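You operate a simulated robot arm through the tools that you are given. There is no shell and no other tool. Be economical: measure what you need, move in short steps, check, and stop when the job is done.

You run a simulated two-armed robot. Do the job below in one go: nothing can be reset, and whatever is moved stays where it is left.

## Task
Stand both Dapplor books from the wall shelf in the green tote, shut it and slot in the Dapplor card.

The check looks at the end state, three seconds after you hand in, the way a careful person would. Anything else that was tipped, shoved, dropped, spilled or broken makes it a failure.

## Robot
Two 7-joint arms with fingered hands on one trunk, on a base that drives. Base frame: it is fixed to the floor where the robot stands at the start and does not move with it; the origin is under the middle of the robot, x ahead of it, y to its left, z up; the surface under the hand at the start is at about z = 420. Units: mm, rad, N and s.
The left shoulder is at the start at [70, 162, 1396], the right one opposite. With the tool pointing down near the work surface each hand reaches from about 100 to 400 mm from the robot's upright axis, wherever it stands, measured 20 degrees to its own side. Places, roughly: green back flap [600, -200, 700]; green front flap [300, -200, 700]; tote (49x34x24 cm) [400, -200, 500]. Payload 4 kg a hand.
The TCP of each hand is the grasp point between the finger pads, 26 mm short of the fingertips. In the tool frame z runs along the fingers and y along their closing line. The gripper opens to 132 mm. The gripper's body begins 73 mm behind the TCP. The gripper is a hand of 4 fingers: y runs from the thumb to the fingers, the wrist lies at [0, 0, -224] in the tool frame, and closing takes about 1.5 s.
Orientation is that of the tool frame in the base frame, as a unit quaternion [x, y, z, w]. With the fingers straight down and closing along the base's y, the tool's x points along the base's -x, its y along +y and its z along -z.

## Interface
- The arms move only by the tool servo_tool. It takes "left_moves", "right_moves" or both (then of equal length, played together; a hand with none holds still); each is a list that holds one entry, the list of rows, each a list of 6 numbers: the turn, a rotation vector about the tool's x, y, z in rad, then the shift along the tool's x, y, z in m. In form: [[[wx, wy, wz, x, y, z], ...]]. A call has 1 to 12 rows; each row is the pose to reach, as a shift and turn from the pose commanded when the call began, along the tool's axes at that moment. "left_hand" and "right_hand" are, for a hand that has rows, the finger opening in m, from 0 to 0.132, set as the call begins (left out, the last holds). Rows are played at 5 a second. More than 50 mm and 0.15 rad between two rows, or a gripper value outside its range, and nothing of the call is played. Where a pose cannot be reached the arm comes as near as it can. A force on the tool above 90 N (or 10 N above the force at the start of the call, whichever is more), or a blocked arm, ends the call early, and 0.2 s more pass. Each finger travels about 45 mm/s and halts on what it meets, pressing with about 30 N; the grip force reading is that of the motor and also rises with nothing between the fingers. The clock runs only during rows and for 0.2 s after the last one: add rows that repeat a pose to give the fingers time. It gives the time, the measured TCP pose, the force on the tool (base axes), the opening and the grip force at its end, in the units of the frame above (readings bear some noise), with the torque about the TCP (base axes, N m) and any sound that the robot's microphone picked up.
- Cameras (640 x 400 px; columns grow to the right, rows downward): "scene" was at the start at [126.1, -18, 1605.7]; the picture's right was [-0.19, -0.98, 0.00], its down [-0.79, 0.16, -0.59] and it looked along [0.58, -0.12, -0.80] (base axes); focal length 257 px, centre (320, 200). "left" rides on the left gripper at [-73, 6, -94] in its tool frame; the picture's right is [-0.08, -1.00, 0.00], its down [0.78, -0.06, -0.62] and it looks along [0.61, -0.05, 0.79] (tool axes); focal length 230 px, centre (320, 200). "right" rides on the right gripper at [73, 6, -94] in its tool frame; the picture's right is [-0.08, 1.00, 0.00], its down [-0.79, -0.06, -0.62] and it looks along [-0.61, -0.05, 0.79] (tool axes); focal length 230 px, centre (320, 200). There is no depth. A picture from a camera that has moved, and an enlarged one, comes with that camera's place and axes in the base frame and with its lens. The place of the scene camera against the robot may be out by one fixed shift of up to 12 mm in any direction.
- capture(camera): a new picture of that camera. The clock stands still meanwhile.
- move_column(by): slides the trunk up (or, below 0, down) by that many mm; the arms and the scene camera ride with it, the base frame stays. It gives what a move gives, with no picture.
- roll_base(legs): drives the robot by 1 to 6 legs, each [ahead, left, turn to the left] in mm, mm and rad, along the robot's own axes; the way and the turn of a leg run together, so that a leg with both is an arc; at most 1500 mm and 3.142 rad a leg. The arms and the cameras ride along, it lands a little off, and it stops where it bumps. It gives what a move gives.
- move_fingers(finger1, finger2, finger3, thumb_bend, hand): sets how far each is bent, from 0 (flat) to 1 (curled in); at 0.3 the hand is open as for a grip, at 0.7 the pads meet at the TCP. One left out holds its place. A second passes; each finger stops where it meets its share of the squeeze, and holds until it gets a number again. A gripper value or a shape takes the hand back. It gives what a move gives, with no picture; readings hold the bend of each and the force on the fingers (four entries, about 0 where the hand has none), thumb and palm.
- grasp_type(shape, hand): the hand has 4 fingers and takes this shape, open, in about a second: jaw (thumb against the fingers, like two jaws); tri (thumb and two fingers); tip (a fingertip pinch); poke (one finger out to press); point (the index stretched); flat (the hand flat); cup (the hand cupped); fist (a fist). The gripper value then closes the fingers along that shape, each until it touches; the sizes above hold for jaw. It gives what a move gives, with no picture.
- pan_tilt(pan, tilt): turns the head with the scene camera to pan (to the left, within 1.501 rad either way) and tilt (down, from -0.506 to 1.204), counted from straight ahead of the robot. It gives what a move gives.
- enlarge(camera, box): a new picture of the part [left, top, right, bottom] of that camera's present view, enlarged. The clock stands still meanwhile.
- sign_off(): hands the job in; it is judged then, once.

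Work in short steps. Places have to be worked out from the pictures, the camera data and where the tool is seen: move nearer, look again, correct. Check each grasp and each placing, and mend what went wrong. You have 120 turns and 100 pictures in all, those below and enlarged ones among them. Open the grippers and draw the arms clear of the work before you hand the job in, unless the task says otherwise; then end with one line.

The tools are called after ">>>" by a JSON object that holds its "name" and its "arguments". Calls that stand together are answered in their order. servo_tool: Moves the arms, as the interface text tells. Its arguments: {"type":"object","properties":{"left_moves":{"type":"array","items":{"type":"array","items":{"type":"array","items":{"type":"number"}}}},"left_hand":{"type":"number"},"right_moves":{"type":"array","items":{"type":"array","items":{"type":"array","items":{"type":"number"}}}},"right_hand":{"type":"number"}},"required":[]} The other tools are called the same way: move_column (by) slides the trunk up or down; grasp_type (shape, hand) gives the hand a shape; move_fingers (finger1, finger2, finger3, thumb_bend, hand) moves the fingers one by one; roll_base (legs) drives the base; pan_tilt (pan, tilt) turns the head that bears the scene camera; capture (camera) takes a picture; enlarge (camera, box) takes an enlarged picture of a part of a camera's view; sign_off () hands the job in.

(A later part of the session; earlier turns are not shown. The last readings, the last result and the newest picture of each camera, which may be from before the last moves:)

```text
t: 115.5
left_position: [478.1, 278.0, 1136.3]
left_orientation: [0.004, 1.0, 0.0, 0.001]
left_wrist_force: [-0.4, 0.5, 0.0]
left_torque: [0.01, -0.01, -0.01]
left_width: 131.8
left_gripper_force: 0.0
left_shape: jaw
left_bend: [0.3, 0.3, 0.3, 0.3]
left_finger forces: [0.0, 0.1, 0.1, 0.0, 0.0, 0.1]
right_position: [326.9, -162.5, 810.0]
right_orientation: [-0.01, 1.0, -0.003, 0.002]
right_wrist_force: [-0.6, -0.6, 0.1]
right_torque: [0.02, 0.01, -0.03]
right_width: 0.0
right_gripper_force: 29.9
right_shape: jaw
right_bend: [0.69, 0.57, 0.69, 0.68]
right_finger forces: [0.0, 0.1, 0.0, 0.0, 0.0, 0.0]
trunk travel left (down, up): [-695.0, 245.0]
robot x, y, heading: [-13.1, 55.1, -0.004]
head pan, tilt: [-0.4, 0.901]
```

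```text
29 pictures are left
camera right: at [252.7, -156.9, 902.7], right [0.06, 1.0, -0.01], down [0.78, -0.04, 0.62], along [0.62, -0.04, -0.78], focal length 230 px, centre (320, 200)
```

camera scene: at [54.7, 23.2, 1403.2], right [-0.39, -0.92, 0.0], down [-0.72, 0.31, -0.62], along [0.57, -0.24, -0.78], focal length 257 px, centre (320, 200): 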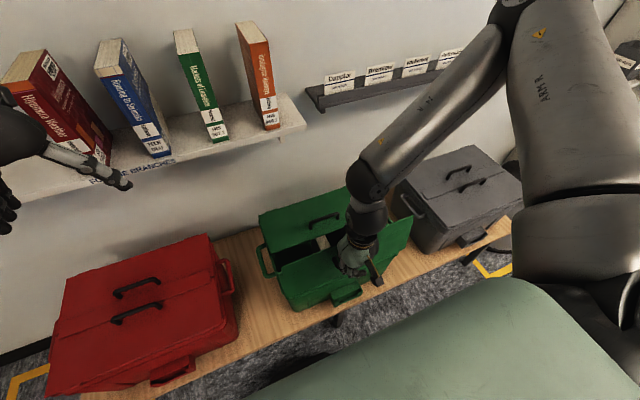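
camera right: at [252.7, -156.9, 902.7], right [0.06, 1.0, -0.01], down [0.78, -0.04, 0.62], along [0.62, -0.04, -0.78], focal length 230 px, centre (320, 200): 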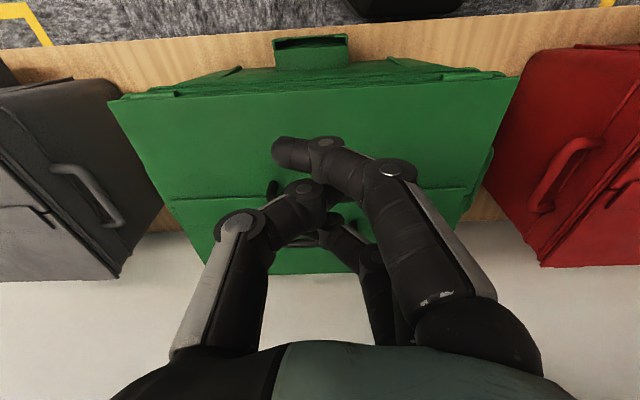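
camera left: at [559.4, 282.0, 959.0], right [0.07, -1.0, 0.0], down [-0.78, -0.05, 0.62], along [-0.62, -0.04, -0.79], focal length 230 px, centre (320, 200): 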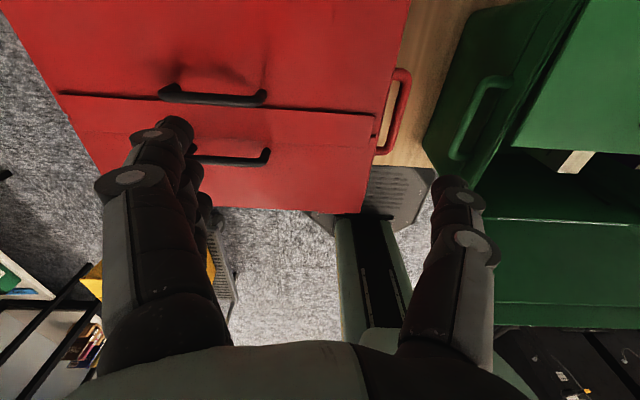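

It looks closed now. Raise the trunk and check from the scene camera.

>>> {"name": "move_column", "arguments": {"by": 200}}

>>> {"name": "capture", "arguments": {"camera": "right"}}

>>> {"name": "capture", "arguments": {"camera": "scene"}}

```text
t: 117.6
left_position: [478.8, 278.5, 1336.7]
left_orientation: [0.005, 1.0, -0.001, 0.0]
left_wrist_force: [0.4, -0.1, 0.3]
left_torque: [0.0, 0.01, 0.0]
left_width: 131.9
left_gripper_force: 0.1
left_shape: jaw
left_bend: [0.3, 0.3, 0.3, 0.3]
left_finger forces: [0.0, 0.1, 0.0, 0.0, 0.0, 0.0]
right_position: [329.8, -161.0, 1009.5]
right_orientation: [-0.011, 1.0, -0.004, 0.002]
right_wrist_force: [0.4, -0.4, -0.7]
right_torque: [-0.02, -0.01, -0.01]
right_width: 0.0
right_gripper_force: 30.0
right_shape: jaw
right_bend: [0.69, 0.57, 0.69, 0.68]
right_finger forces: [0.0, 0.0, 0.0, 0.0, 0.0, 0.0]
trunk travel left (down, up): [-895.0, 45.0]
robot x, y, heading: [-3.0, 57.3, -0.005]
head pan, tilt: [-0.4, 0.901]
```

```text
28 pictures are left
camera right: at [254.6, -156.9, 1101.9], right [0.06, 1.0, -0.01], down [0.78, -0.04, 0.62], along [0.62, -0.04, -0.79], focal length 230 px, centre (320, 200)
```

right: 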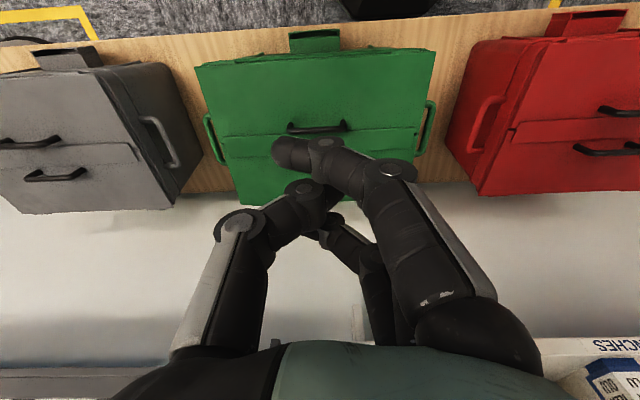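

```text
27 pictures are left
camera scene: at [115.3, 22.6, 1628.1], right [-0.4, -0.92, 0.0], down [-0.72, 0.31, -0.62], along [0.57, -0.25, -0.78], focal length 257 px, centre (320, 200)
```

scene: 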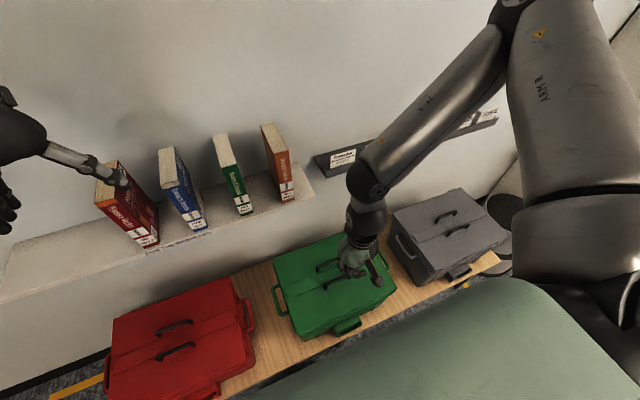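

The tote is closed. Enlarge the card pocket on its front and the card rail.

>>> {"name": "enlarge", "arguments": {"camera": "scene", "box": [310, 290, 390, 340]}}

>>> {"name": "enlarge", "arguments": {"camera": "right", "box": [270, 10, 366, 70]}}

```text
8.00 times, centred on (350, 315) of scene
camera zoom: at [115.3, 22.6, 1628.1], right [-0.4, -0.92, 0.0], down [-0.72, 0.31, -0.62], along [0.57, -0.25, -0.78], focal length 2056 px, centre (80, -720)
```

zoom: 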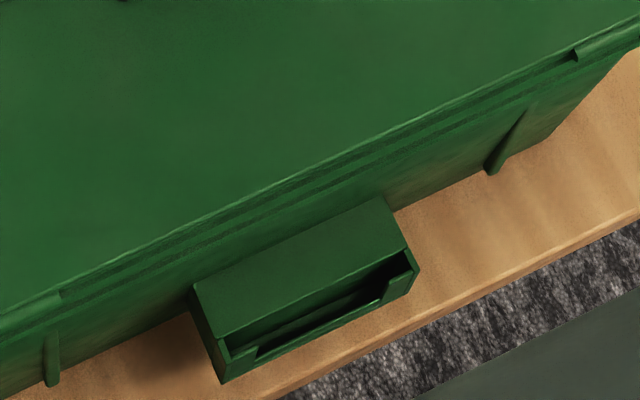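

```text
6.67 times, centred on (318, 40) of right
camera zoom: at [254.6, -156.9, 1101.9], right [0.06, 1.0, -0.01], down [0.78, -0.04, 0.62], along [0.62, -0.04, -0.79], focal length 1534 px, centre (333, 1267)
```

zoom: 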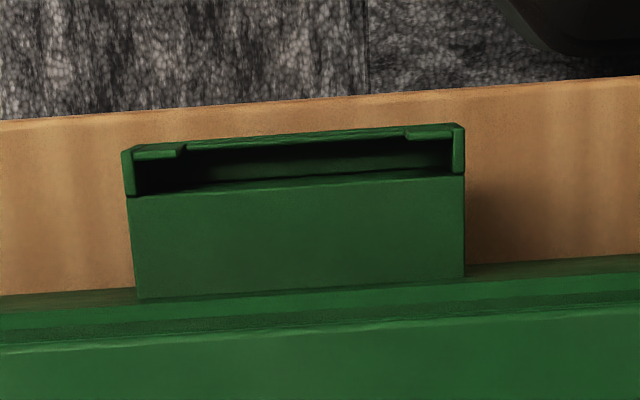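

The pocket is a top-open slot: y≈−125…−225, x≈277–287, top z≈528. Now view the cards: pitch the right hand 45° in front of the Dapplor card, hand open.

>>> {"name": "servo_tool", "arguments": {"right_moves": [[[0, -0.131, 0, -0.035, -0.02, -0.012], [0, -0.262, 0, -0.07, -0.041, -0.024], [0, -0.393, 0, -0.105, -0.062, -0.035], [0, -0.524, 0, -0.14, -0.083, -0.047], [0, -0.654, 0, -0.175, -0.103, -0.058], [0, -0.785, 0, -0.21, -0.124, -0.07], [0, -0.785, 0, -0.21, -0.124, -0.07]]], "right_hand": 0.13}}

>>> {"name": "capture", "arguments": {"camera": "right"}}

```text
t: 119.2
left_position: [479.7, 278.8, 1335.9]
left_orientation: [0.005, 1.0, -0.001, 0.0]
left_wrist_force: [-0.1, -0.4, -0.8]
left_torque: [0.03, -0.01, 0.02]
left_width: 131.9
left_gripper_force: 0.0
left_shape: jaw
left_bend: [0.3, 0.3, 0.3, 0.3]
left_finger forces: [0.0, 0.1, 0.0, 0.0, 0.1, 0.0]
right_position: [541.2, -283.2, 1079.7]
right_orientation: [-0.011, 0.923, 0.002, 0.384]
right_wrist_force: [0.0, 0.0, 0.6]
right_torque: [-0.03, 0.01, 0.02]
right_width: 130.0
right_gripper_force: 0.0
right_shape: jaw
right_bend: [0.33, 0.33, 0.33, 0.32]
right_finger forces: [0.0, 0.0, 0.0, 0.0, 0.1, 0.0]
trunk travel left (down, up): [-895.0, 45.0]
robot x, y, heading: [-7.7, 55.7, -0.006]
head pan, tilt: [-0.4, 0.901]
```

```text
24 pictures are left
camera right: at [422.3, -278.8, 1093.7], right [0.03, 1.0, 0.05], down [0.12, -0.05, 0.99], along [0.99, -0.03, -0.12], focal length 230 px, centre (320, 200)
```

right: 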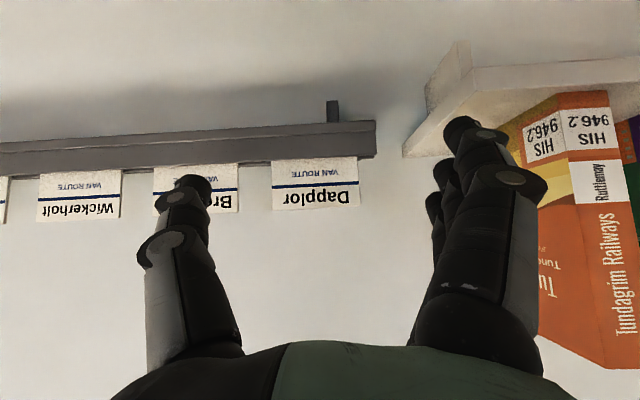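

Card Dapplor is frontal in view, gaps of ~35 px to neighbours. Enlarge both views to triangulate it.

>>> {"name": "enlarge", "arguments": {"camera": "scene", "box": [300, 120, 396, 180]}}

>>> {"name": "enlarge", "arguments": {"camera": "right", "box": [230, 110, 390, 210]}}

```text
6.67 times, centred on (348, 150) of scene
camera zoom: at [115.6, 23.1, 1628.2], right [-0.4, -0.92, 0.0], down [-0.72, 0.31, -0.62], along [0.57, -0.25, -0.78], focal length 1713 px, centre (133, 533)
```

zoom: 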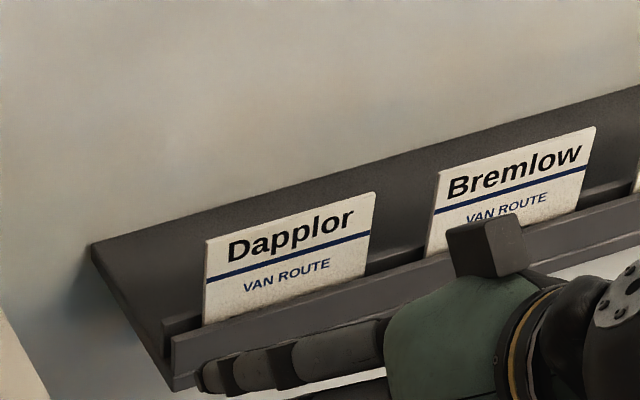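

```text
4.00 times, centred on (310, 160) of right
camera zoom: at [422.3, -278.8, 1093.7], right [0.03, 1.0, 0.05], down [0.12, -0.05, 0.99], along [0.99, -0.03, -0.12], focal length 920 px, centre (360, 360)
```

zoom: 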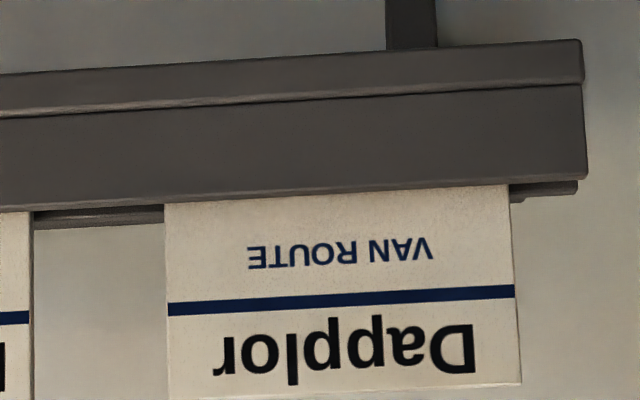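

Card: top z≈1072, x≈673, y −242…−339 (centre −290.6); lip top z≈1021. I'll grip it by its side edges with only finger 2 and thumb: centre the hand, opening 116 mm, and curl fingers 1 and 3 away.

>>> {"name": "servo_tool", "arguments": {"right_moves": [[[0, 0, 0, 0, -0.004, 0], [0, 0, 0, 0, -0.0075, 0], [0, 0, 0, 0, -0.0075, 0], [0, 0, 0, 0, -0.0075, 0]]], "right_hand": 0.116}}

>>> {"name": "move_fingers", "arguments": {"hand": "right", "finger1": 1.0, "finger3": 1.0}}

>>> {"name": "capture", "arguments": {"camera": "right"}}

```text
t: 120.2
left_position: [480.9, 276.5, 1336.1]
left_orientation: [0.004, 1.0, 0.0, 0.0]
left_wrist_force: [-0.3, 0.6, 0.2]
left_torque: [0.0, 0.0, -0.03]
left_width: 132.0
left_gripper_force: 0.2
left_shape: jaw
left_bend: [0.3, 0.3, 0.3, 0.3]
left_finger forces: [0.1, 0.0, 0.0, 0.1, 0.1, 0.0]
right_position: [540.4, -290.3, 1079.2]
right_orientation: [-0.012, 0.923, 0.002, 0.384]
right_wrist_force: [-0.3, 0.6, -0.4]
right_torque: [-0.01, 0.03, 0.0]
right_width: 116.4
right_gripper_force: 0.1
right_shape: jaw
right_bend: [0.5, 0.5, 0.5, 0.46]
right_finger forces: [0.1, 0.1, 0.0, 0.0, 0.0, 0.0]
trunk travel left (down, up): [-895.0, 45.0]
robot x, y, heading: [-8.8, 57.0, -0.003]
head pan, tilt: [-0.4, 0.901]
```

```text
t: 121.2
left_position: [480.1, 277.4, 1336.4]
left_orientation: [0.004, 1.0, 0.0, -0.001]
left_wrist_force: [-0.3, -0.5, -0.8]
left_torque: [-0.01, -0.01, -0.07]
left_width: 132.0
left_gripper_force: 0.0
left_shape: jaw
left_bend: [0.3, 0.3, 0.3, 0.3]
left_finger forces: [0.0, 0.1, 0.0, 0.0, 0.0, 0.1]
right_position: [539.9, -289.3, 1079.1]
right_orientation: [-0.012, 0.924, 0.002, 0.383]
right_wrist_force: [-0.5, -0.2, -0.4]
right_torque: [0.01, 0.03, 0.03]
right_width: 54.9
right_gripper_force: 0.1
right_shape: fingers
right_bend: [1.0, 0.5, 1.0, 0.46]
right_finger forces: [0.0, 0.0, 0.0, 0.1, 0.1, 0.1]
trunk travel left (down, up): [-895.0, 45.0]
robot x, y, heading: [-4.8, 57.9, -0.011]
head pan, tilt: [-0.4, 0.901]
```

```text
21 pictures are left
camera right: at [422.5, -285.6, 1093.9], right [0.03, 1.0, 0.05], down [0.12, -0.05, 0.99], along [0.99, -0.03, -0.12], focal length 230 px, centre (320, 200)
```

right: 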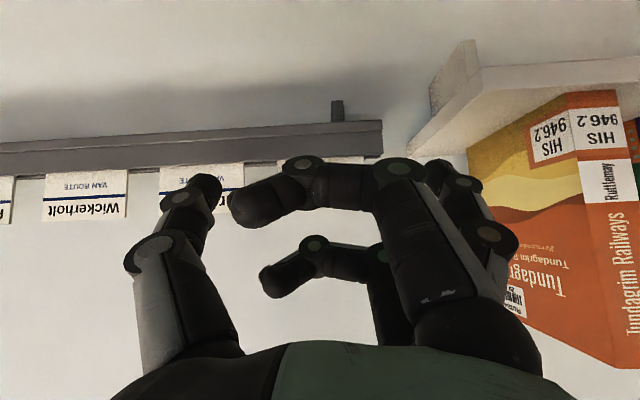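

Curled finger 1 clears the card front, but finger 3 would sit on the card top; restore finger 3 to open, then approach to straddle the card edges.

>>> {"name": "move_fingers", "arguments": {"hand": "right", "finger3": 0.45}}

>>> {"name": "servo_tool", "arguments": {"right_moves": [[[0, 0, 0, -0.025, 0, 0.03], [0, 0, 0, -0.047, 0, 0.058], [0, 0, 0, -0.06, 0, 0.08], [0, 0, 0, -0.072, 0, 0.095], [0, 0, 0, -0.0827, 0, 0.1096], [0, 0, 0, -0.0827, 0, 0.1096]]]}}

>>> {"name": "enlarge", "arguments": {"camera": "scene", "box": [290, 110, 418, 190]}}

>>> {"name": "capture", "arguments": {"camera": "right"}}

```text
t: 122.2
left_position: [480.2, 277.4, 1337.0]
left_orientation: [0.005, 1.0, 0.0, 0.0]
left_wrist_force: [-0.4, -0.3, -0.3]
left_torque: [0.01, 0.0, -0.02]
left_width: 132.0
left_gripper_force: 0.0
left_shape: jaw
left_bend: [0.3, 0.3, 0.3, 0.3]
left_finger forces: [0.0, 0.1, 0.0, 0.0, 0.0, 0.1]
right_position: [539.7, -289.8, 1080.0]
right_orientation: [-0.011, 0.924, 0.001, 0.383]
right_wrist_force: [0.3, -0.1, 0.5]
right_torque: [-0.01, 0.02, 0.0]
right_width: 55.2
right_gripper_force: 0.0
right_shape: fingers
right_bend: [1.0, 0.5, 0.45, 0.46]
right_finger forces: [0.0, 0.1, 0.0, 0.1, 0.0, 0.1]
trunk travel left (down, up): [-895.0, 45.0]
robot x, y, heading: [-6.3, 57.1, -0.004]
head pan, tilt: [-0.4, 0.901]
```

```text
t: 123.6
left_position: [480.0, 277.8, 1336.9]
left_orientation: [0.004, 1.0, 0.0, 0.0]
left_wrist_force: [-0.1, 0.5, -0.6]
left_torque: [-0.01, -0.03, -0.01]
left_width: 131.8
left_gripper_force: 0.0
left_shape: jaw
left_bend: [0.3, 0.3, 0.3, 0.3]
left_finger forces: [0.0, 0.0, 0.0, 0.0, 0.0, 0.1]
right_position: [675.8, -286.2, 1062.0]
right_orientation: [-0.01, 0.924, 0.001, 0.383]
right_wrist_force: [-0.3, -0.3, -0.4]
right_torque: [0.02, -0.01, 0.02]
right_width: 54.8
right_gripper_force: 0.0
right_shape: fingers
right_bend: [1.0, 0.5, 0.45, 0.46]
right_finger forces: [0.0, 0.0, 0.1, 0.0, 0.1, 0.0]
trunk travel left (down, up): [-895.0, 45.0]
robot x, y, heading: [-6.8, 55.2, -0.004]
head pan, tilt: [-0.4, 0.901]
```

```text
5.00 times, centred on (354, 150) of scene
camera zoom: at [114.8, 22.1, 1628.2], right [-0.4, -0.92, 0.0], down [-0.72, 0.31, -0.62], along [0.57, -0.25, -0.78], focal length 1285 px, centre (150, 450)
```

zoom: 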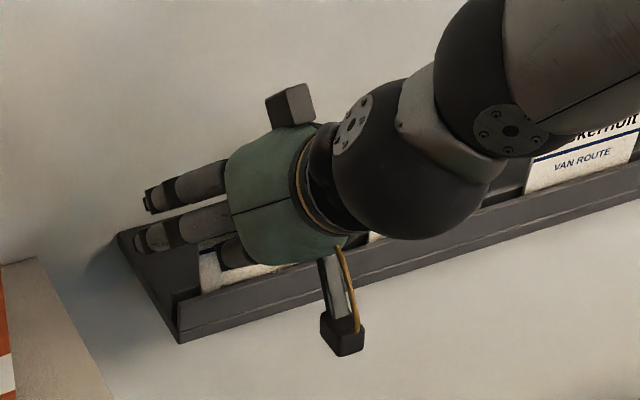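

```text
19 pictures are left
camera right: at [558.5, -282.1, 1075.2], right [0.03, 1.0, 0.05], down [0.12, -0.05, 0.99], along [0.99, -0.03, -0.12], focal length 230 px, centre (320, 200)
```

right: 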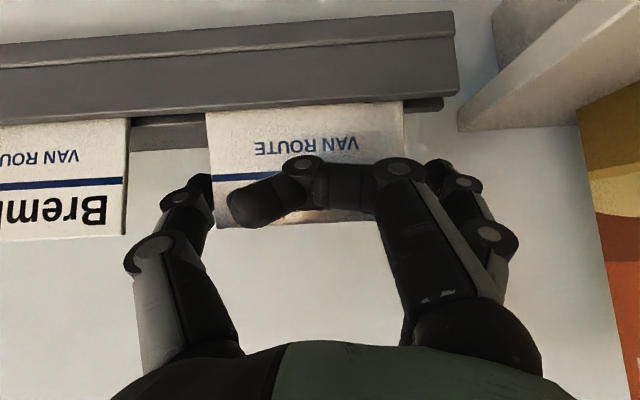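

Refined: card is 90 mm wide at x≈665, centre y≈−291.5, top z≈1072. Correct by −5.5 mm in y and −8 mm in x, then close finger 2, 3 and thumb.

>>> {"name": "servo_tool", "arguments": {"right_moves": [[[0, 0, 0, 0.004, -0.003, -0.002], [0, 0, 0, 0.0078, -0.0055, -0.0035], [0, 0, 0, 0.0078, -0.0055, -0.0035]]]}}

>>> {"name": "move_fingers", "arguments": {"hand": "right", "finger2": 0.58, "finger3": 0.55, "thumb_bend": 0.54}}

>>> {"name": "capture", "arguments": {"camera": "right"}}

```text
t: 124.4
left_position: [479.8, 276.8, 1335.2]
left_orientation: [0.004, 1.0, 0.0, 0.0]
left_wrist_force: [-0.2, 0.6, -0.3]
left_torque: [0.01, 0.04, 0.01]
left_width: 131.9
left_gripper_force: 0.0
left_shape: jaw
left_bend: [0.3, 0.3, 0.3, 0.3]
left_finger forces: [0.0, 0.0, 0.0, 0.0, 0.0, 0.0]
right_position: [668.3, -291.8, 1058.3]
right_orientation: [-0.011, 0.924, 0.002, 0.383]
right_wrist_force: [0.0, 0.3, -1.0]
right_torque: [-0.02, 0.01, 0.01]
right_width: 54.7
right_gripper_force: 0.1
right_shape: fingers
right_bend: [1.0, 0.5, 0.45, 0.46]
right_finger forces: [0.1, 0.1, 0.0, 0.0, 0.0, 0.1]
trunk travel left (down, up): [-895.0, 45.0]
robot x, y, heading: [-10.8, 59.5, -0.009]
head pan, tilt: [-0.4, 0.901]
```

```text
t: 125.4
left_position: [479.6, 277.4, 1337.2]
left_orientation: [0.004, 1.0, 0.0, 0.0]
left_wrist_force: [0.3, -0.3, 0.9]
left_torque: [-0.02, -0.03, 0.01]
left_width: 131.9
left_gripper_force: 0.0
left_shape: jaw
left_bend: [0.3, 0.3, 0.3, 0.3]
left_finger forces: [0.0, 0.0, 0.0, 0.0, 0.1, 0.0]
right_position: [668.9, -290.8, 1059.3]
right_orientation: [-0.012, 0.923, 0.002, 0.383]
right_wrist_force: [-1.0, 0.0, 0.2]
right_torque: [0.0, 0.01, -0.03]
right_width: 49.2
right_gripper_force: 14.2
right_shape: fingers
right_bend: [1.0, 0.51, 0.55, 0.5]
right_finger forces: [0.0, 13.8, 0.0, 0.0, 14.4, 0.0]
trunk travel left (down, up): [-895.0, 45.0]
robot x, y, heading: [-8.1, 53.2, -0.009]
head pan, tilt: [-0.4, 0.901]
```

```text
18 pictures are left
camera right: at [550.3, -287.8, 1072.3], right [0.03, 1.0, 0.05], down [0.12, -0.05, 0.99], along [0.99, -0.03, -0.12], focal length 230 px, centre (320, 200)
```

right: 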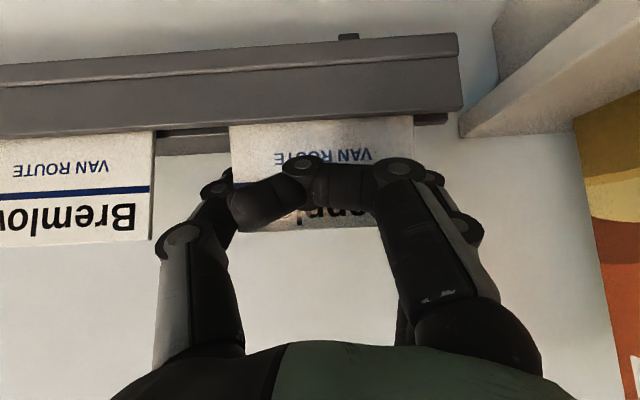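

Finger 2 and thumb hold the card at ~14 N. Lift straight up 70 mm.

>>> {"name": "servo_tool", "arguments": {"right_moves": [[[0, 0, 0, -0.01, 0, -0.01], [0, 0, 0, -0.02, 0, -0.02], [0, 0, 0, -0.035, 0, -0.035], [0, 0, 0, -0.05, 0, -0.05], [0, 0, 0, -0.05, 0, -0.05]]]}}

>>> {"name": "capture", "arguments": {"camera": "right"}}

```text
t: 126.6
left_position: [479.7, 277.2, 1335.3]
left_orientation: [0.005, 1.0, 0.0, 0.0]
left_wrist_force: [-0.3, 0.0, -0.1]
left_torque: [0.01, -0.02, 0.01]
left_width: 131.8
left_gripper_force: 0.1
left_shape: jaw
left_bend: [0.3, 0.3, 0.3, 0.3]
left_finger forces: [0.0, 0.0, 0.0, 0.1, 0.1, 0.0]
right_position: [669.4, -291.0, 1128.8]
right_orientation: [-0.012, 0.924, 0.001, 0.383]
right_wrist_force: [-0.4, 0.1, -0.4]
right_torque: [0.02, -0.02, 0.01]
right_width: 49.5
right_gripper_force: 14.9
right_shape: fingers
right_bend: [1.0, 0.51, 0.55, 0.5]
right_finger forces: [0.1, 14.2, 0.0, 0.1, 14.1, 0.1]
trunk travel left (down, up): [-895.0, 45.0]
robot x, y, heading: [-8.6, 54.6, -0.011]
head pan, tilt: [-0.4, 0.901]
```

```text
17 pictures are left
camera right: at [550.7, -288.1, 1142.9], right [0.03, 1.0, 0.05], down [0.12, -0.05, 0.99], along [0.99, -0.03, -0.12], focal length 230 px, centre (320, 200)
```

right: 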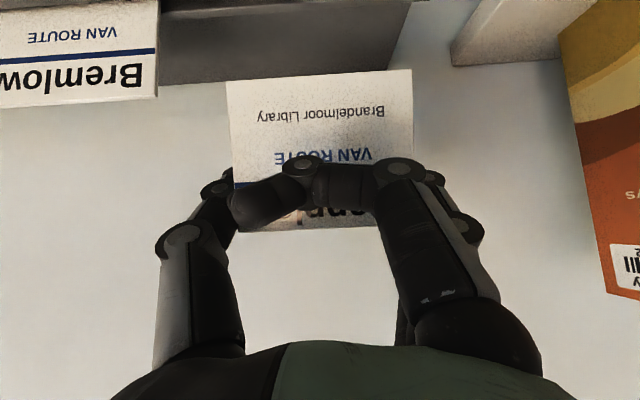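

Card is held upright (bottom 68 mm below TCP). Retract, back the robot off 250 mm and 115 mm left, then lower the trunk in front of the tote.

>>> {"name": "servo_tool", "arguments": {"right_moves": [[[0, 0, 0, 0.02, 0, -0.02], [0, 0, 0, 0.05, 0, -0.05], [0, 0, 0, 0.08, 0, -0.08], [0, 0, 0, 0.11, 0, -0.11], [0, 0, 0, 0.14, 0, -0.14], [0, 0, 0, 0.17, 0, -0.17], [0, 0, 0, 0.17, 0, -0.17]]]}}

>>> {"name": "roll_base", "arguments": {"legs": [[-250, 115, 0.006]]}}

>>> {"name": "move_column", "arguments": {"by": -390}}

>>> {"name": "capture", "arguments": {"camera": "scene"}}

>>> {"name": "capture", "arguments": {"camera": "right"}}

```text
t: 128.2
left_position: [480.0, 278.0, 1336.2]
left_orientation: [0.005, 1.0, 0.0, -0.001]
left_wrist_force: [-0.4, 0.7, -0.7]
left_torque: [0.02, 0.02, -0.01]
left_width: 132.0
left_gripper_force: 0.0
left_shape: jaw
left_bend: [0.3, 0.3, 0.3, 0.3]
left_finger forces: [0.1, 0.1, 0.1, 0.1, 0.1, 0.0]
right_position: [438.4, -294.8, 1128.5]
right_orientation: [-0.012, 0.923, 0.002, 0.384]
right_wrist_force: [-0.1, 0.4, -0.1]
right_torque: [0.0, -0.03, 0.03]
right_width: 49.0
right_gripper_force: 14.1
right_shape: fingers
right_bend: [1.0, 0.51, 0.55, 0.51]
right_finger forces: [0.1, 13.5, 0.0, 0.1, 13.5, 0.0]
right hand out of reach, approached as far as the arm can: row 6, 7
trunk travel left (down, up): [-895.0, 45.0]
robot x, y, heading: [-7.0, 57.6, -0.009]
head pan, tilt: [-0.4, 0.901]
```

```text
t: 130.2
left_position: [228.4, 395.0, 1334.9]
left_orientation: [0.002, 1.0, 0.0, -0.001]
left_wrist_force: [-0.2, -0.7, -0.6]
left_torque: [0.02, 0.02, -0.01]
left_width: 131.6
left_gripper_force: 0.1
left_shape: jaw
left_bend: [0.3, 0.3, 0.3, 0.3]
left_finger forces: [0.1, 0.1, 0.2, 0.1, 0.0, 0.0]
right_position: [188.0, -177.4, 1126.9]
right_orientation: [-0.015, 0.924, 0.004, 0.382]
right_wrist_force: [-0.4, 0.6, -0.6]
right_torque: [-0.02, 0.01, -0.01]
right_width: 48.8
right_gripper_force: 13.3
right_shape: fingers
right_bend: [1.0, 0.51, 0.55, 0.51]
right_finger forces: [0.0, 13.5, 0.0, 0.0, 13.5, 0.1]
trunk travel left (down, up): [-895.0, 45.0]
robot x, y, heading: [-260.4, 171.1, -0.003]
head pan, tilt: [-0.4, 0.901]
```

```text
t: 133.9
left_position: [225.5, 396.0, 946.7]
left_orientation: [0.001, 1.0, 0.0, 0.0]
left_wrist_force: [0.0, 0.0, 0.0]
left_torque: [-0.01, 0.02, 0.02]
left_width: 132.0
left_gripper_force: 0.1
left_shape: jaw
left_bend: [0.3, 0.3, 0.3, 0.3]
left_finger forces: [0.0, 0.0, 0.0, 0.0, 0.1, 0.1]
right_position: [185.8, -176.3, 739.4]
right_orientation: [-0.014, 0.924, 0.003, 0.383]
right_wrist_force: [-0.7, 0.5, -0.4]
right_torque: [0.02, 0.02, -0.01]
right_width: 49.3
right_gripper_force: 13.6
right_shape: fingers
right_bend: [1.0, 0.51, 0.55, 0.51]
right_finger forces: [0.0, 13.4, 0.1, 0.0, 13.5, 0.0]
trunk travel left (down, up): [-505.0, 435.0]
robot x, y, heading: [-260.6, 171.2, -0.001]
head pan, tilt: [-0.4, 0.901]
```

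```text
16 pictures are left
camera scene: at [-137.5, 138.4, 1238.2], right [-0.39, -0.92, 0.0], down [-0.72, 0.3, -0.62], along [0.57, -0.24, -0.78], focal length 257 px, centre (320, 200)
```

scene: 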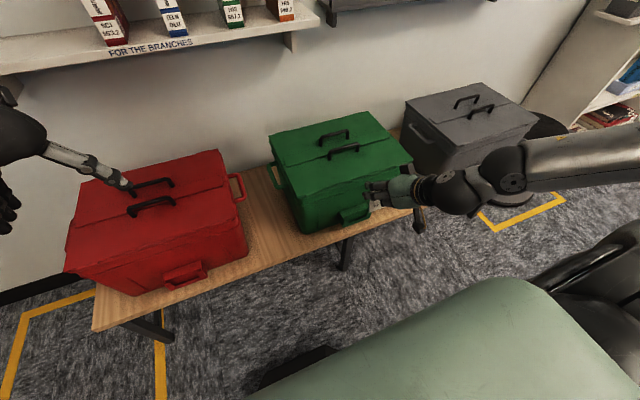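

```text
15 pictures are left
camera right: at [68.3, -174.1, 752.4], right [0.03, 1.0, 0.05], down [0.12, -0.05, 0.99], along [0.99, -0.02, -0.12], focal length 230 px, centre (320, 200)
```

right: 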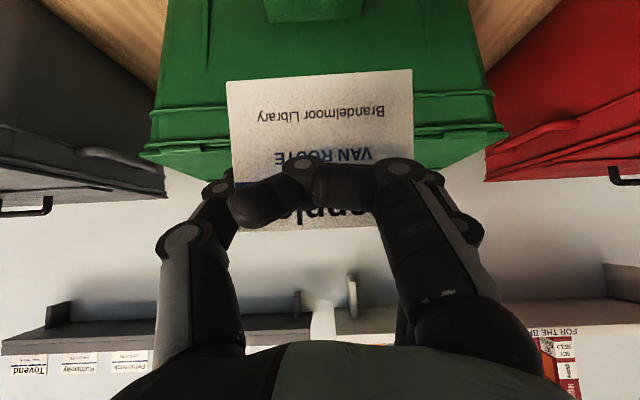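

Good view. Lower the trunk 80 mm more to see the pocket and card together.

>>> {"name": "move_column", "arguments": {"by": -85}}

>>> {"name": "capture", "arguments": {"camera": "right"}}

>>> {"name": "enlarge", "arguments": {"camera": "scene", "box": [300, 120, 460, 220]}}

```text
t: 135.1
left_position: [224.7, 396.0, 861.3]
left_orientation: [0.0, 1.0, 0.0, 0.0]
left_wrist_force: [-0.8, 0.9, 0.3]
left_torque: [-0.02, 0.03, 0.01]
left_width: 131.9
left_gripper_force: 0.0
left_shape: jaw
left_bend: [0.3, 0.3, 0.3, 0.3]
left_finger forces: [0.1, 0.0, 0.0, 0.1, 0.0, 0.0]
right_position: [186.7, -176.9, 653.0]
right_orientation: [-0.015, 0.923, 0.003, 0.384]
right_wrist_force: [0.1, 0.0, -0.3]
right_torque: [0.0, -0.02, -0.01]
right_width: 49.0
right_gripper_force: 13.4
right_shape: fingers
right_bend: [1.0, 0.51, 0.55, 0.51]
right_finger forces: [0.1, 13.5, 0.0, 0.0, 13.5, 0.1]
trunk travel left (down, up): [-420.0, 520.0]
robot x, y, heading: [-257.9, 169.6, -0.003]
head pan, tilt: [-0.4, 0.901]
```

```text
14 pictures are left
camera right: at [68.2, -174.0, 667.5], right [0.03, 1.0, 0.05], down [0.12, -0.05, 0.99], along [0.99, -0.02, -0.12], focal length 230 px, centre (320, 200)
```

right: 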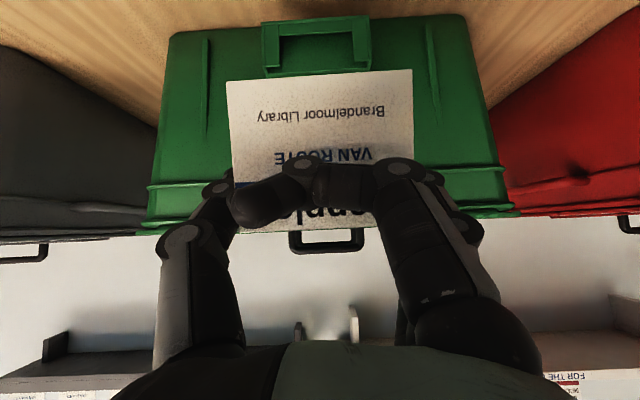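

```text
4.00 times, centred on (380, 170) of scene
camera zoom: at [-137.6, 138.4, 1153.3], right [-0.39, -0.92, 0.0], down [-0.72, 0.3, -0.62], along [0.57, -0.24, -0.78], focal length 1028 px, centre (80, 320)
```

zoom: 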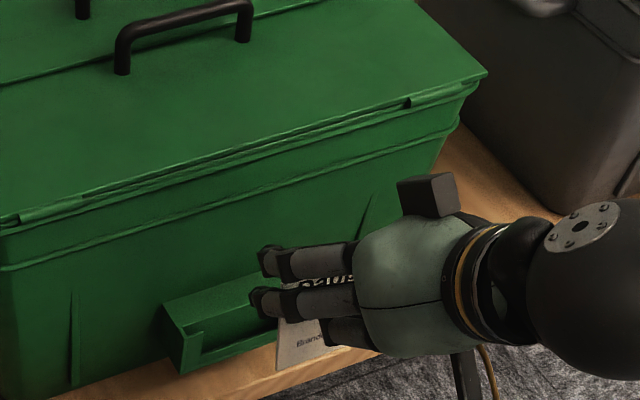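

Zoom the right camera on pocket and card's lower edge for alignment.

>>> {"name": "enlarge", "arguments": {"camera": "right", "box": [216, 0, 424, 130]}}

```text
3.08 times, centred on (320, 65) of right
camera zoom: at [68.2, -174.0, 667.5], right [0.03, 1.0, 0.05], down [0.12, -0.05, 0.99], along [0.99, -0.02, -0.12], focal length 708 px, centre (320, 615)
```

zoom: 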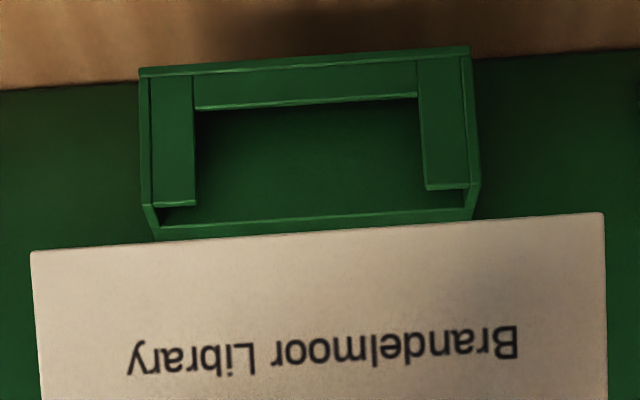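

Measured: slot x≈274–283 (centre ≈278.5), y centre ≈−175, top z≈510; card held leans ~0.15 rad. Curl finger 3 (to clear the tote wall), pitch 0.15 more to make the card vertical, and hover it over the slot.

>>> {"name": "move_fingers", "arguments": {"hand": "right", "finger3": 1.0}}

>>> {"name": "servo_tool", "arguments": {"right_moves": [[[0, -0.05, 0, -0.006, 0, 0.022], [0, -0.1, 0, -0.012, -0.001, 0.045], [0, -0.15, 0, -0.018, -0.001, 0.068], [0, -0.15, 0, -0.024, -0.0013, 0.088], [0, -0.15, 0, -0.0299, -0.0013, 0.1053], [0, -0.15, 0, -0.0299, -0.0013, 0.1053]]]}}

>>> {"name": "enlarge", "arguments": {"camera": "right", "box": [208, 0, 432, 140]}}

>>> {"name": "enlarge", "arguments": {"camera": "scene", "box": [300, 120, 428, 200]}}

```text
t: 136.1
left_position: [226.5, 396.3, 860.9]
left_orientation: [0.001, 1.0, 0.0, 0.0]
left_wrist_force: [-0.1, -0.7, 0.5]
left_torque: [-0.02, 0.05, -0.02]
left_width: 131.9
left_gripper_force: 0.1
left_shape: jaw
left_bend: [0.3, 0.3, 0.3, 0.3]
left_finger forces: [0.1, 0.0, 0.1, 0.0, 0.0, 0.1]
right_position: [187.5, -176.6, 654.1]
right_orientation: [-0.014, 0.923, 0.002, 0.384]
right_wrist_force: [-1.3, -0.7, -0.1]
right_torque: [-0.03, 0.01, 0.03]
right_width: 49.0
right_gripper_force: 13.6
right_shape: fingers
right_bend: [1.0, 0.51, 1.0, 0.51]
right_finger forces: [0.1, 13.6, 0.2, 0.0, 13.4, 0.0]
trunk travel left (down, up): [-420.0, 520.0]
robot x, y, heading: [-261.2, 169.2, -0.001]
head pan, tilt: [-0.4, 0.901]
```

```text
t: 137.5
left_position: [224.8, 396.5, 861.8]
left_orientation: [0.001, 1.0, 0.0, 0.0]
left_wrist_force: [-0.3, -0.4, -0.3]
left_torque: [0.02, 0.0, 0.01]
left_width: 131.9
left_gripper_force: 0.0
left_shape: jaw
left_bend: [0.3, 0.3, 0.3, 0.3]
left_finger forces: [0.1, 0.1, 0.0, 0.0, 0.0, 0.0]
right_position: [282.9, -174.1, 601.5]
right_orientation: [-0.014, 0.892, 0.003, 0.451]
right_wrist_force: [-6.6, -0.7, -0.1]
right_torque: [0.0, 0.11, -0.38]
right_width: 49.4
right_gripper_force: 16.9
right_shape: fingers
right_bend: [1.0, 0.51, 1.0, 0.51]
right_finger forces: [0.1, 13.1, 0.0, 0.1, 20.0, 0.0]
trunk travel left (down, up): [-420.0, 520.0]
robot x, y, heading: [-262.1, 170.1, 0.002]
head pan, tilt: [-0.4, 0.901]
```

```text
2.86 times, centred on (320, 70) of right
camera zoom: at [163.1, -172.1, 597.5], right [0.02, 1.0, 0.06], down [-0.03, -0.06, 1.0], along [1.0, -0.02, 0.03], focal length 657 px, centre (320, 571)
```

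zoom: 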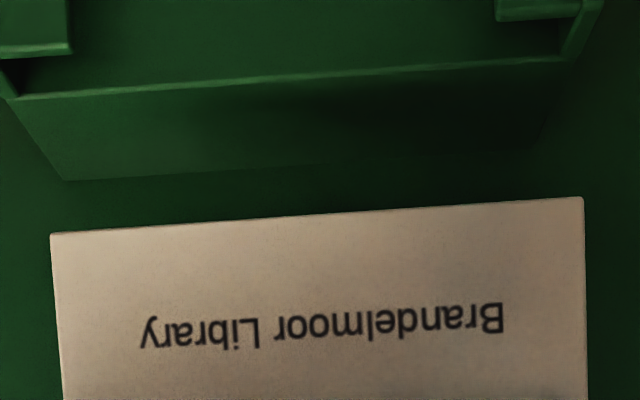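

```text
5.00 times, centred on (364, 160) of scene
camera zoom: at [-138.0, 138.3, 1153.2], right [-0.39, -0.92, 0.0], down [-0.72, 0.31, -0.62], along [0.57, -0.24, -0.78], focal length 1285 px, centre (100, 400)
```

zoom: 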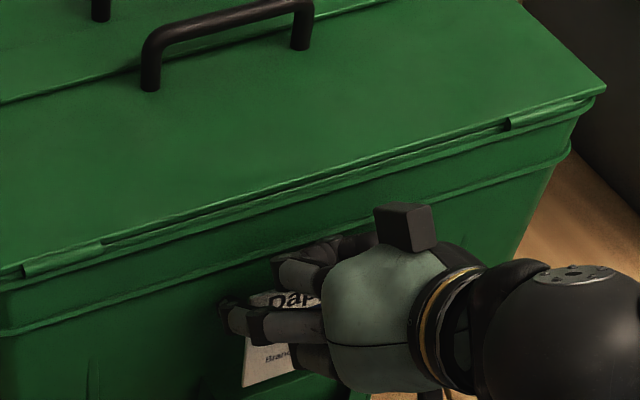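

A fingertip touches the tote wall (≈7 N). Back off 20 mm and pitch 0.14 rad more, so the card's bottom leads forward and the fingertips stay clear.

>>> {"name": "servo_tool", "arguments": {"right_moves": [[[0, 0, 0, 0.006, 0.001, -0.008], [0, -0.07, 0, 0.0118, 0.001, -0.0161], [0, -0.14, 0, 0.0118, 0.001, -0.0161], [0, -0.14, 0, 0.0118, 0.001, -0.0161]]]}}

>>> {"name": "enlarge", "arguments": {"camera": "right", "box": [208, 0, 432, 140]}}

```text
t: 138.5
left_position: [225.6, 396.3, 861.2]
left_orientation: [0.001, 1.0, 0.001, 0.001]
left_wrist_force: [0.5, 0.6, 0.1]
left_torque: [0.0, -0.01, 0.04]
left_width: 131.9
left_gripper_force: 0.1
left_shape: jaw
left_bend: [0.3, 0.3, 0.3, 0.3]
left_finger forces: [0.0, 0.1, 0.1, 0.1, 0.1, 0.1]
right_position: [263.3, -176.2, 600.3]
right_orientation: [-0.015, 0.858, 0.005, 0.513]
right_wrist_force: [0.2, -0.7, -0.4]
right_torque: [0.0, 0.01, -0.03]
right_width: 48.8
right_gripper_force: 13.4
right_shape: fingers
right_bend: [1.0, 0.51, 1.0, 0.51]
right_finger forces: [0.0, 13.4, 0.0, 0.1, 13.3, 0.0]
trunk travel left (down, up): [-420.0, 520.0]
robot x, y, heading: [-258.3, 169.5, -0.001]
head pan, tilt: [-0.4, 0.901]
```

```text
2.86 times, centred on (320, 70) of right
camera zoom: at [145.9, -173.2, 580.6], right [0.01, 1.0, 0.06], down [-0.17, -0.06, 0.98], along [0.99, -0.02, 0.17], focal length 657 px, centre (320, 571)
```

zoom: 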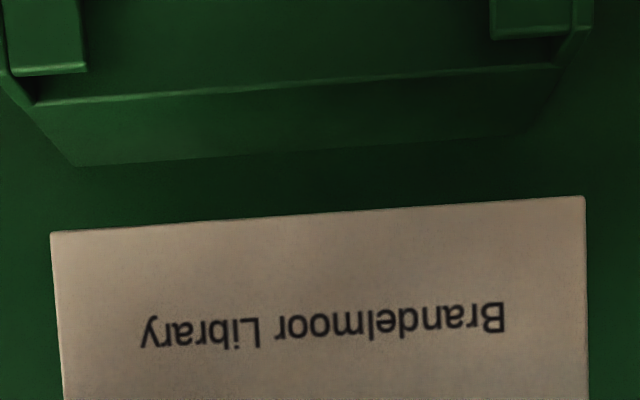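

Clean again. Slot re-triangulated: x≈279–289 (centre 284), y centre ≈−175, top z≈508; card bottom now (266, z 540). Pitch 0.08 more, shift to put the card's bottom edge above the slot.

>>> {"name": "servo_tool", "arguments": {"right_moves": [[[0, -0.04, 0, 0.0, -0.0015, 0.006], [0, -0.082, 0, 0.003, -0.0029, 0.012], [0, -0.082, 0, 0.0067, -0.0029, 0.0192], [0, -0.082, 0, 0.0067, -0.0029, 0.0192]]]}}

>>> {"name": "enlarge", "arguments": {"camera": "right", "box": [208, 0, 432, 140]}}

```text
t: 139.5
left_position: [226.2, 395.5, 861.1]
left_orientation: [0.0, 1.0, 0.001, 0.0]
left_wrist_force: [-0.3, 0.2, 0.0]
left_torque: [0.05, -0.01, -0.01]
left_width: 131.7
left_gripper_force: 0.0
left_shape: jaw
left_bend: [0.3, 0.3, 0.3, 0.3]
left_finger forces: [0.0, 0.0, 0.0, 0.0, 0.0, 0.0]
right_position: [277.1, -176.8, 585.7]
right_orientation: [-0.014, 0.836, 0.006, 0.548]
right_wrist_force: [0.2, -0.5, 0.2]
right_torque: [0.02, -0.01, 0.02]
right_width: 49.2
right_gripper_force: 13.5
right_shape: fingers
right_bend: [1.0, 0.51, 1.0, 0.51]
right_finger forces: [0.0, 13.5, 0.0, 0.1, 13.3, 0.1]
trunk travel left (down, up): [-420.0, 520.0]
robot x, y, heading: [-259.8, 170.5, 0.0]
head pan, tilt: [-0.4, 0.901]
```

```text
2.86 times, centred on (320, 70) of right
camera zoom: at [161.2, -175.2, 555.2], right [0.0, 1.0, 0.06], down [-0.25, -0.06, 0.97], along [0.97, -0.02, 0.25], focal length 657 px, centre (320, 571)
```

zoom: 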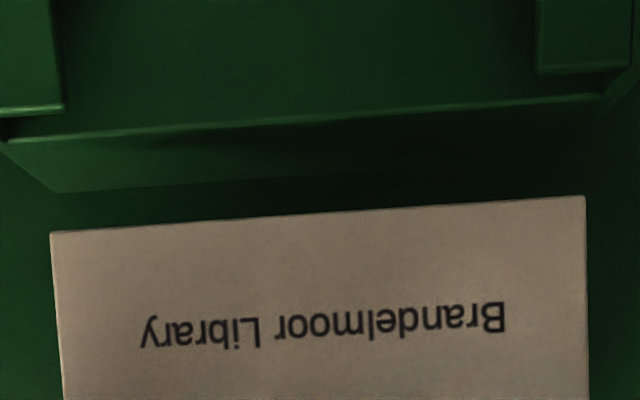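

Card bottom is right over the slot (x 284 between 278 and 289, y within ~1 mm). Lower 31 mm so it enters ~15 mm.

>>> {"name": "servo_tool", "arguments": {"right_moves": [[[0, 0, 0, 0.007, -0.001, 0.003], [0, 0, 0, 0.014, -0.001, 0.006], [0, 0, 0, 0.021, -0.001, 0.009], [0, 0, 0, 0.0284, -0.001, 0.0124], [0, 0, 0, 0.0284, -0.001, 0.0124]]]}}

>>> {"name": "enlarge", "arguments": {"camera": "right", "box": [208, 0, 432, 140]}}

```text
t: 140.7
left_position: [225.5, 396.7, 860.1]
left_orientation: [0.001, 1.0, 0.0, 0.0]
left_wrist_force: [-0.9, 0.4, -0.9]
left_torque: [0.0, 0.0, -0.01]
left_width: 131.9
left_gripper_force: 0.1
left_shape: jaw
left_bend: [0.3, 0.3, 0.3, 0.3]
left_finger forces: [0.0, 0.0, 0.0, 0.0, 0.0, 0.0]
right_position: [275.8, -179.9, 555.1]
right_orientation: [-0.014, 0.837, 0.005, 0.547]
right_wrist_force: [0.1, 0.1, -1.1]
right_torque: [0.02, 0.0, 0.0]
right_width: 49.1
right_gripper_force: 13.3
right_shape: fingers
right_bend: [1.0, 0.51, 1.0, 0.51]
right_finger forces: [0.1, 13.4, 0.0, 0.1, 13.4, 0.0]
trunk travel left (down, up): [-420.0, 520.0]
robot x, y, heading: [-261.8, 170.6, -0.001]
head pan, tilt: [-0.4, 0.901]
```

```text
2.86 times, centred on (320, 70) of right
camera zoom: at [160.6, -177.4, 524.8], right [0.0, 1.0, 0.06], down [-0.25, -0.06, 0.97], along [0.97, -0.02, 0.25], focal length 657 px, centre (320, 571)
```

zoom: 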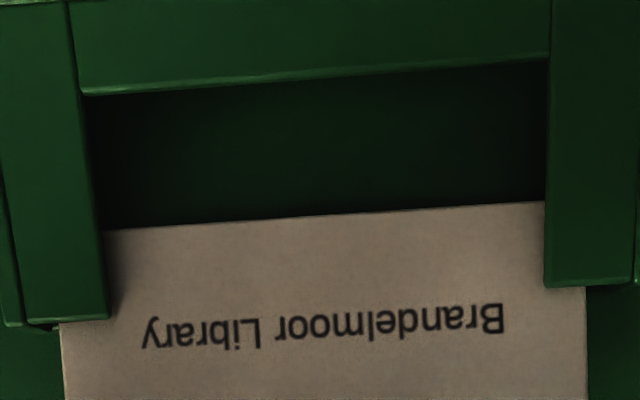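

The card is inside behind the front tabs with no contact force. Lower 6 mm more, then release finger 2 and thumb.

>>> {"name": "servo_tool", "arguments": {"right_moves": [[[0, 0, 0, 0.0028, 0, 0.0012], [0, 0, 0, 0.0055, 0, 0.0024], [0, 0, 0, 0.0055, 0, 0.0024]]]}}

>>> {"name": "move_fingers", "arguments": {"hand": "right", "finger2": 0.4, "thumb_bend": 0.38}}

>>> {"name": "capture", "arguments": {"camera": "right"}}

```text
t: 141.5
left_position: [225.9, 397.2, 861.5]
left_orientation: [0.001, 1.0, 0.0, 0.0]
left_wrist_force: [1.1, 0.1, -1.1]
left_torque: [0.0, 0.01, -0.01]
left_width: 131.8
left_gripper_force: 0.1
left_shape: jaw
left_bend: [0.3, 0.3, 0.3, 0.3]
left_finger forces: [0.1, 0.0, 0.0, 0.0, 0.1, 0.0]
right_position: [274.5, -180.1, 548.6]
right_orientation: [-0.013, 0.837, 0.004, 0.548]
right_wrist_force: [0.5, 0.7, -0.3]
right_torque: [0.04, -0.03, -0.07]
right_width: 48.9
right_gripper_force: 13.4
right_shape: fingers
right_bend: [1.0, 0.51, 1.0, 0.51]
right_finger forces: [0.1, 13.4, 0.1, 0.0, 13.4, 0.0]
trunk travel left (down, up): [-420.0, 520.0]
robot x, y, heading: [-259.0, 170.0, -0.007]
head pan, tilt: [-0.4, 0.901]
```

```text
t: 142.5
left_position: [225.3, 395.9, 862.1]
left_orientation: [0.001, 1.0, 0.0, 0.0]
left_wrist_force: [-1.3, 0.9, 0.5]
left_torque: [-0.01, -0.02, -0.02]
left_width: 131.9
left_gripper_force: 0.0
left_shape: jaw
left_bend: [0.3, 0.3, 0.3, 0.3]
left_finger forces: [0.0, 0.0, 0.1, 0.1, 0.0, 0.1]
right_position: [273.9, -178.7, 549.6]
right_orientation: [-0.014, 0.837, 0.006, 0.547]
right_wrist_force: [-0.8, 0.1, -0.4]
right_torque: [-0.01, -0.01, 0.06]
right_width: 55.0
right_gripper_force: 0.1
right_shape: fingers
right_bend: [1.0, 0.4, 1.0, 0.38]
right_finger forces: [0.0, 0.0, 0.0, 0.0, 0.1, 0.0]
trunk travel left (down, up): [-420.0, 520.0]
robot x, y, heading: [-261.6, 175.4, 0.005]
head pan, tilt: [-0.4, 0.901]
```

```text
6 pictures are left
camera right: at [160.1, -177.2, 518.8], right [0.0, 1.0, 0.06], down [-0.25, -0.06, 0.97], along [0.97, -0.02, 0.25], focal length 230 px, centre (320, 200)
```

right: 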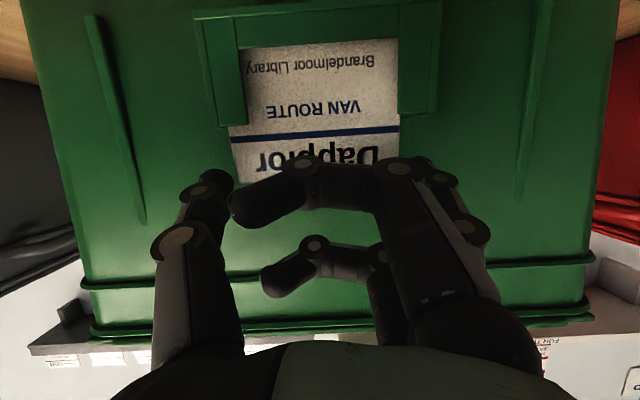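

Card dropped in, face outward and readable. Withdraw straight back and check.

>>> {"name": "servo_tool", "arguments": {"right_moves": [[[0, 0, 0, 0.004, 0, -0.014], [0, 0, 0, 0.012, 0, -0.03], [0, 0, 0, 0.022, 0, -0.055], [0, 0, 0, 0.032, 0, -0.078], [0, 0, 0, 0.042, 0, -0.1], [0, 0, 0, 0.042, 0, -0.1]]]}}

>>> {"name": "roll_base", "arguments": {"legs": [[-120, 0, 0]]}}

>>> {"name": "capture", "arguments": {"camera": "right"}}

>>> {"name": "capture", "arguments": {"camera": "scene"}}

```text
t: 143.9
left_position: [225.5, 396.4, 860.6]
left_orientation: [0.0, 1.0, 0.001, -0.001]
left_wrist_force: [0.6, -0.4, 0.2]
left_torque: [0.02, -0.02, -0.04]
left_width: 131.7
left_gripper_force: 0.0
left_shape: jaw
left_bend: [0.3, 0.3, 0.3, 0.3]
left_finger forces: [0.0, 0.1, 0.0, 0.0, 0.0, 0.0]
right_position: [167.1, -184.0, 549.6]
right_orientation: [-0.014, 0.837, 0.006, 0.547]
right_wrist_force: [0.2, -0.4, 0.7]
right_torque: [0.0, 0.01, 0.01]
right_width: 54.9
right_gripper_force: 0.1
right_shape: fingers
right_bend: [1.0, 0.4, 1.0, 0.38]
right_finger forces: [0.0, 0.0, 0.0, 0.0, 0.0, 0.0]
trunk travel left (down, up): [-420.0, 520.0]
robot x, y, heading: [-259.3, 171.8, 0.002]
head pan, tilt: [-0.4, 0.901]
```

```text
t: 145.2
left_position: [106.2, 394.9, 861.8]
left_orientation: [0.003, 1.0, 0.001, 0.001]
left_wrist_force: [0.6, -0.1, 0.5]
left_torque: [-0.02, -0.03, 0.0]
left_width: 131.9
left_gripper_force: 0.0
left_shape: jaw
left_bend: [0.3, 0.3, 0.3, 0.3]
left_finger forces: [0.1, 0.0, 0.0, 0.1, 0.0, 0.0]
right_position: [47.4, -185.0, 549.9]
right_orientation: [-0.014, 0.836, 0.005, 0.548]
right_wrist_force: [0.5, -0.1, -0.7]
right_torque: [-0.02, 0.01, 0.0]
right_width: 54.8
right_gripper_force: 0.1
right_shape: fingers
right_bend: [1.0, 0.4, 1.0, 0.38]
right_finger forces: [0.0, 0.0, 0.1, 0.0, 0.0, 0.0]
trunk travel left (down, up): [-420.0, 520.0]
robot x, y, heading: [-380.2, 172.9, -0.003]
head pan, tilt: [-0.4, 0.901]
```

```text
5 pictures are left
camera right: at [-67.5, -181.7, 520.1], right [0.0, 1.0, 0.06], down [-0.25, -0.06, 0.97], along [0.97, -0.02, 0.25], focal length 230 px, centre (320, 200)
```

right: 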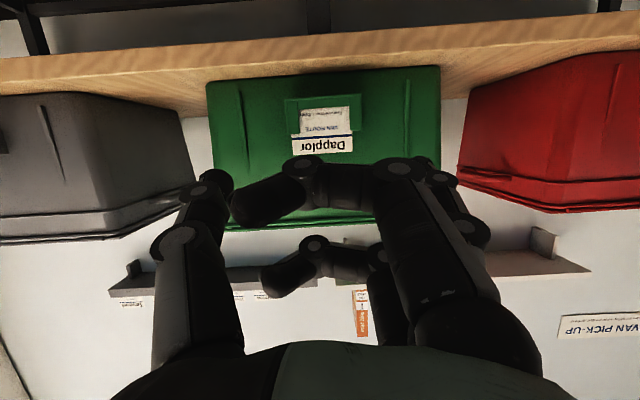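

```text
4 pictures are left
camera scene: at [-257.2, 138.3, 1153.3], right [-0.39, -0.92, 0.0], down [-0.72, 0.31, -0.62], along [0.57, -0.24, -0.78], focal length 257 px, centre (320, 200)
```

scene: 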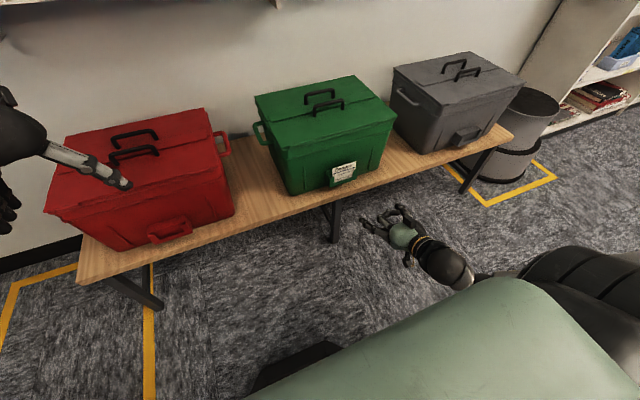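

Card sits in the pocket. Check it and the lid close up.

>>> {"name": "enlarge", "arguments": {"camera": "scene", "box": [244, 70, 404, 200]}}

>>> {"name": "enlarge", "arguments": {"camera": "right", "box": [200, 60, 450, 180]}}

```text
3.08 times, centred on (324, 135) of scene
camera zoom: at [-257.2, 138.3, 1153.3], right [-0.39, -0.92, 0.0], down [-0.72, 0.31, -0.62], along [0.57, -0.24, -0.78], focal length 791 px, centre (308, 400)
```

zoom: 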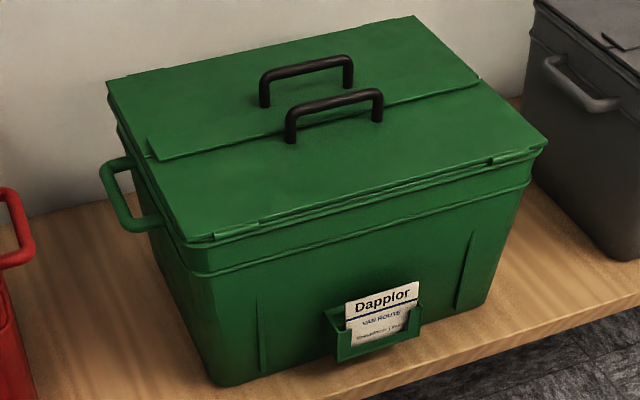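

```text
2.56 times, centred on (325, 120) of right
camera zoom: at [-67.5, -181.7, 520.1], right [0.0, 1.0, 0.06], down [-0.25, -0.06, 0.97], along [0.97, -0.02, 0.25], focal length 589 px, centre (307, 405)
```

zoom: 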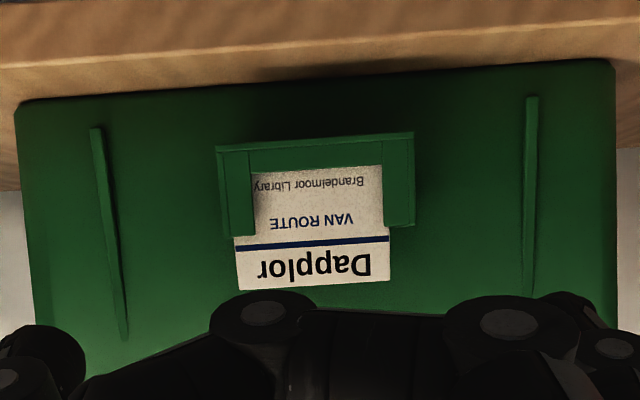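

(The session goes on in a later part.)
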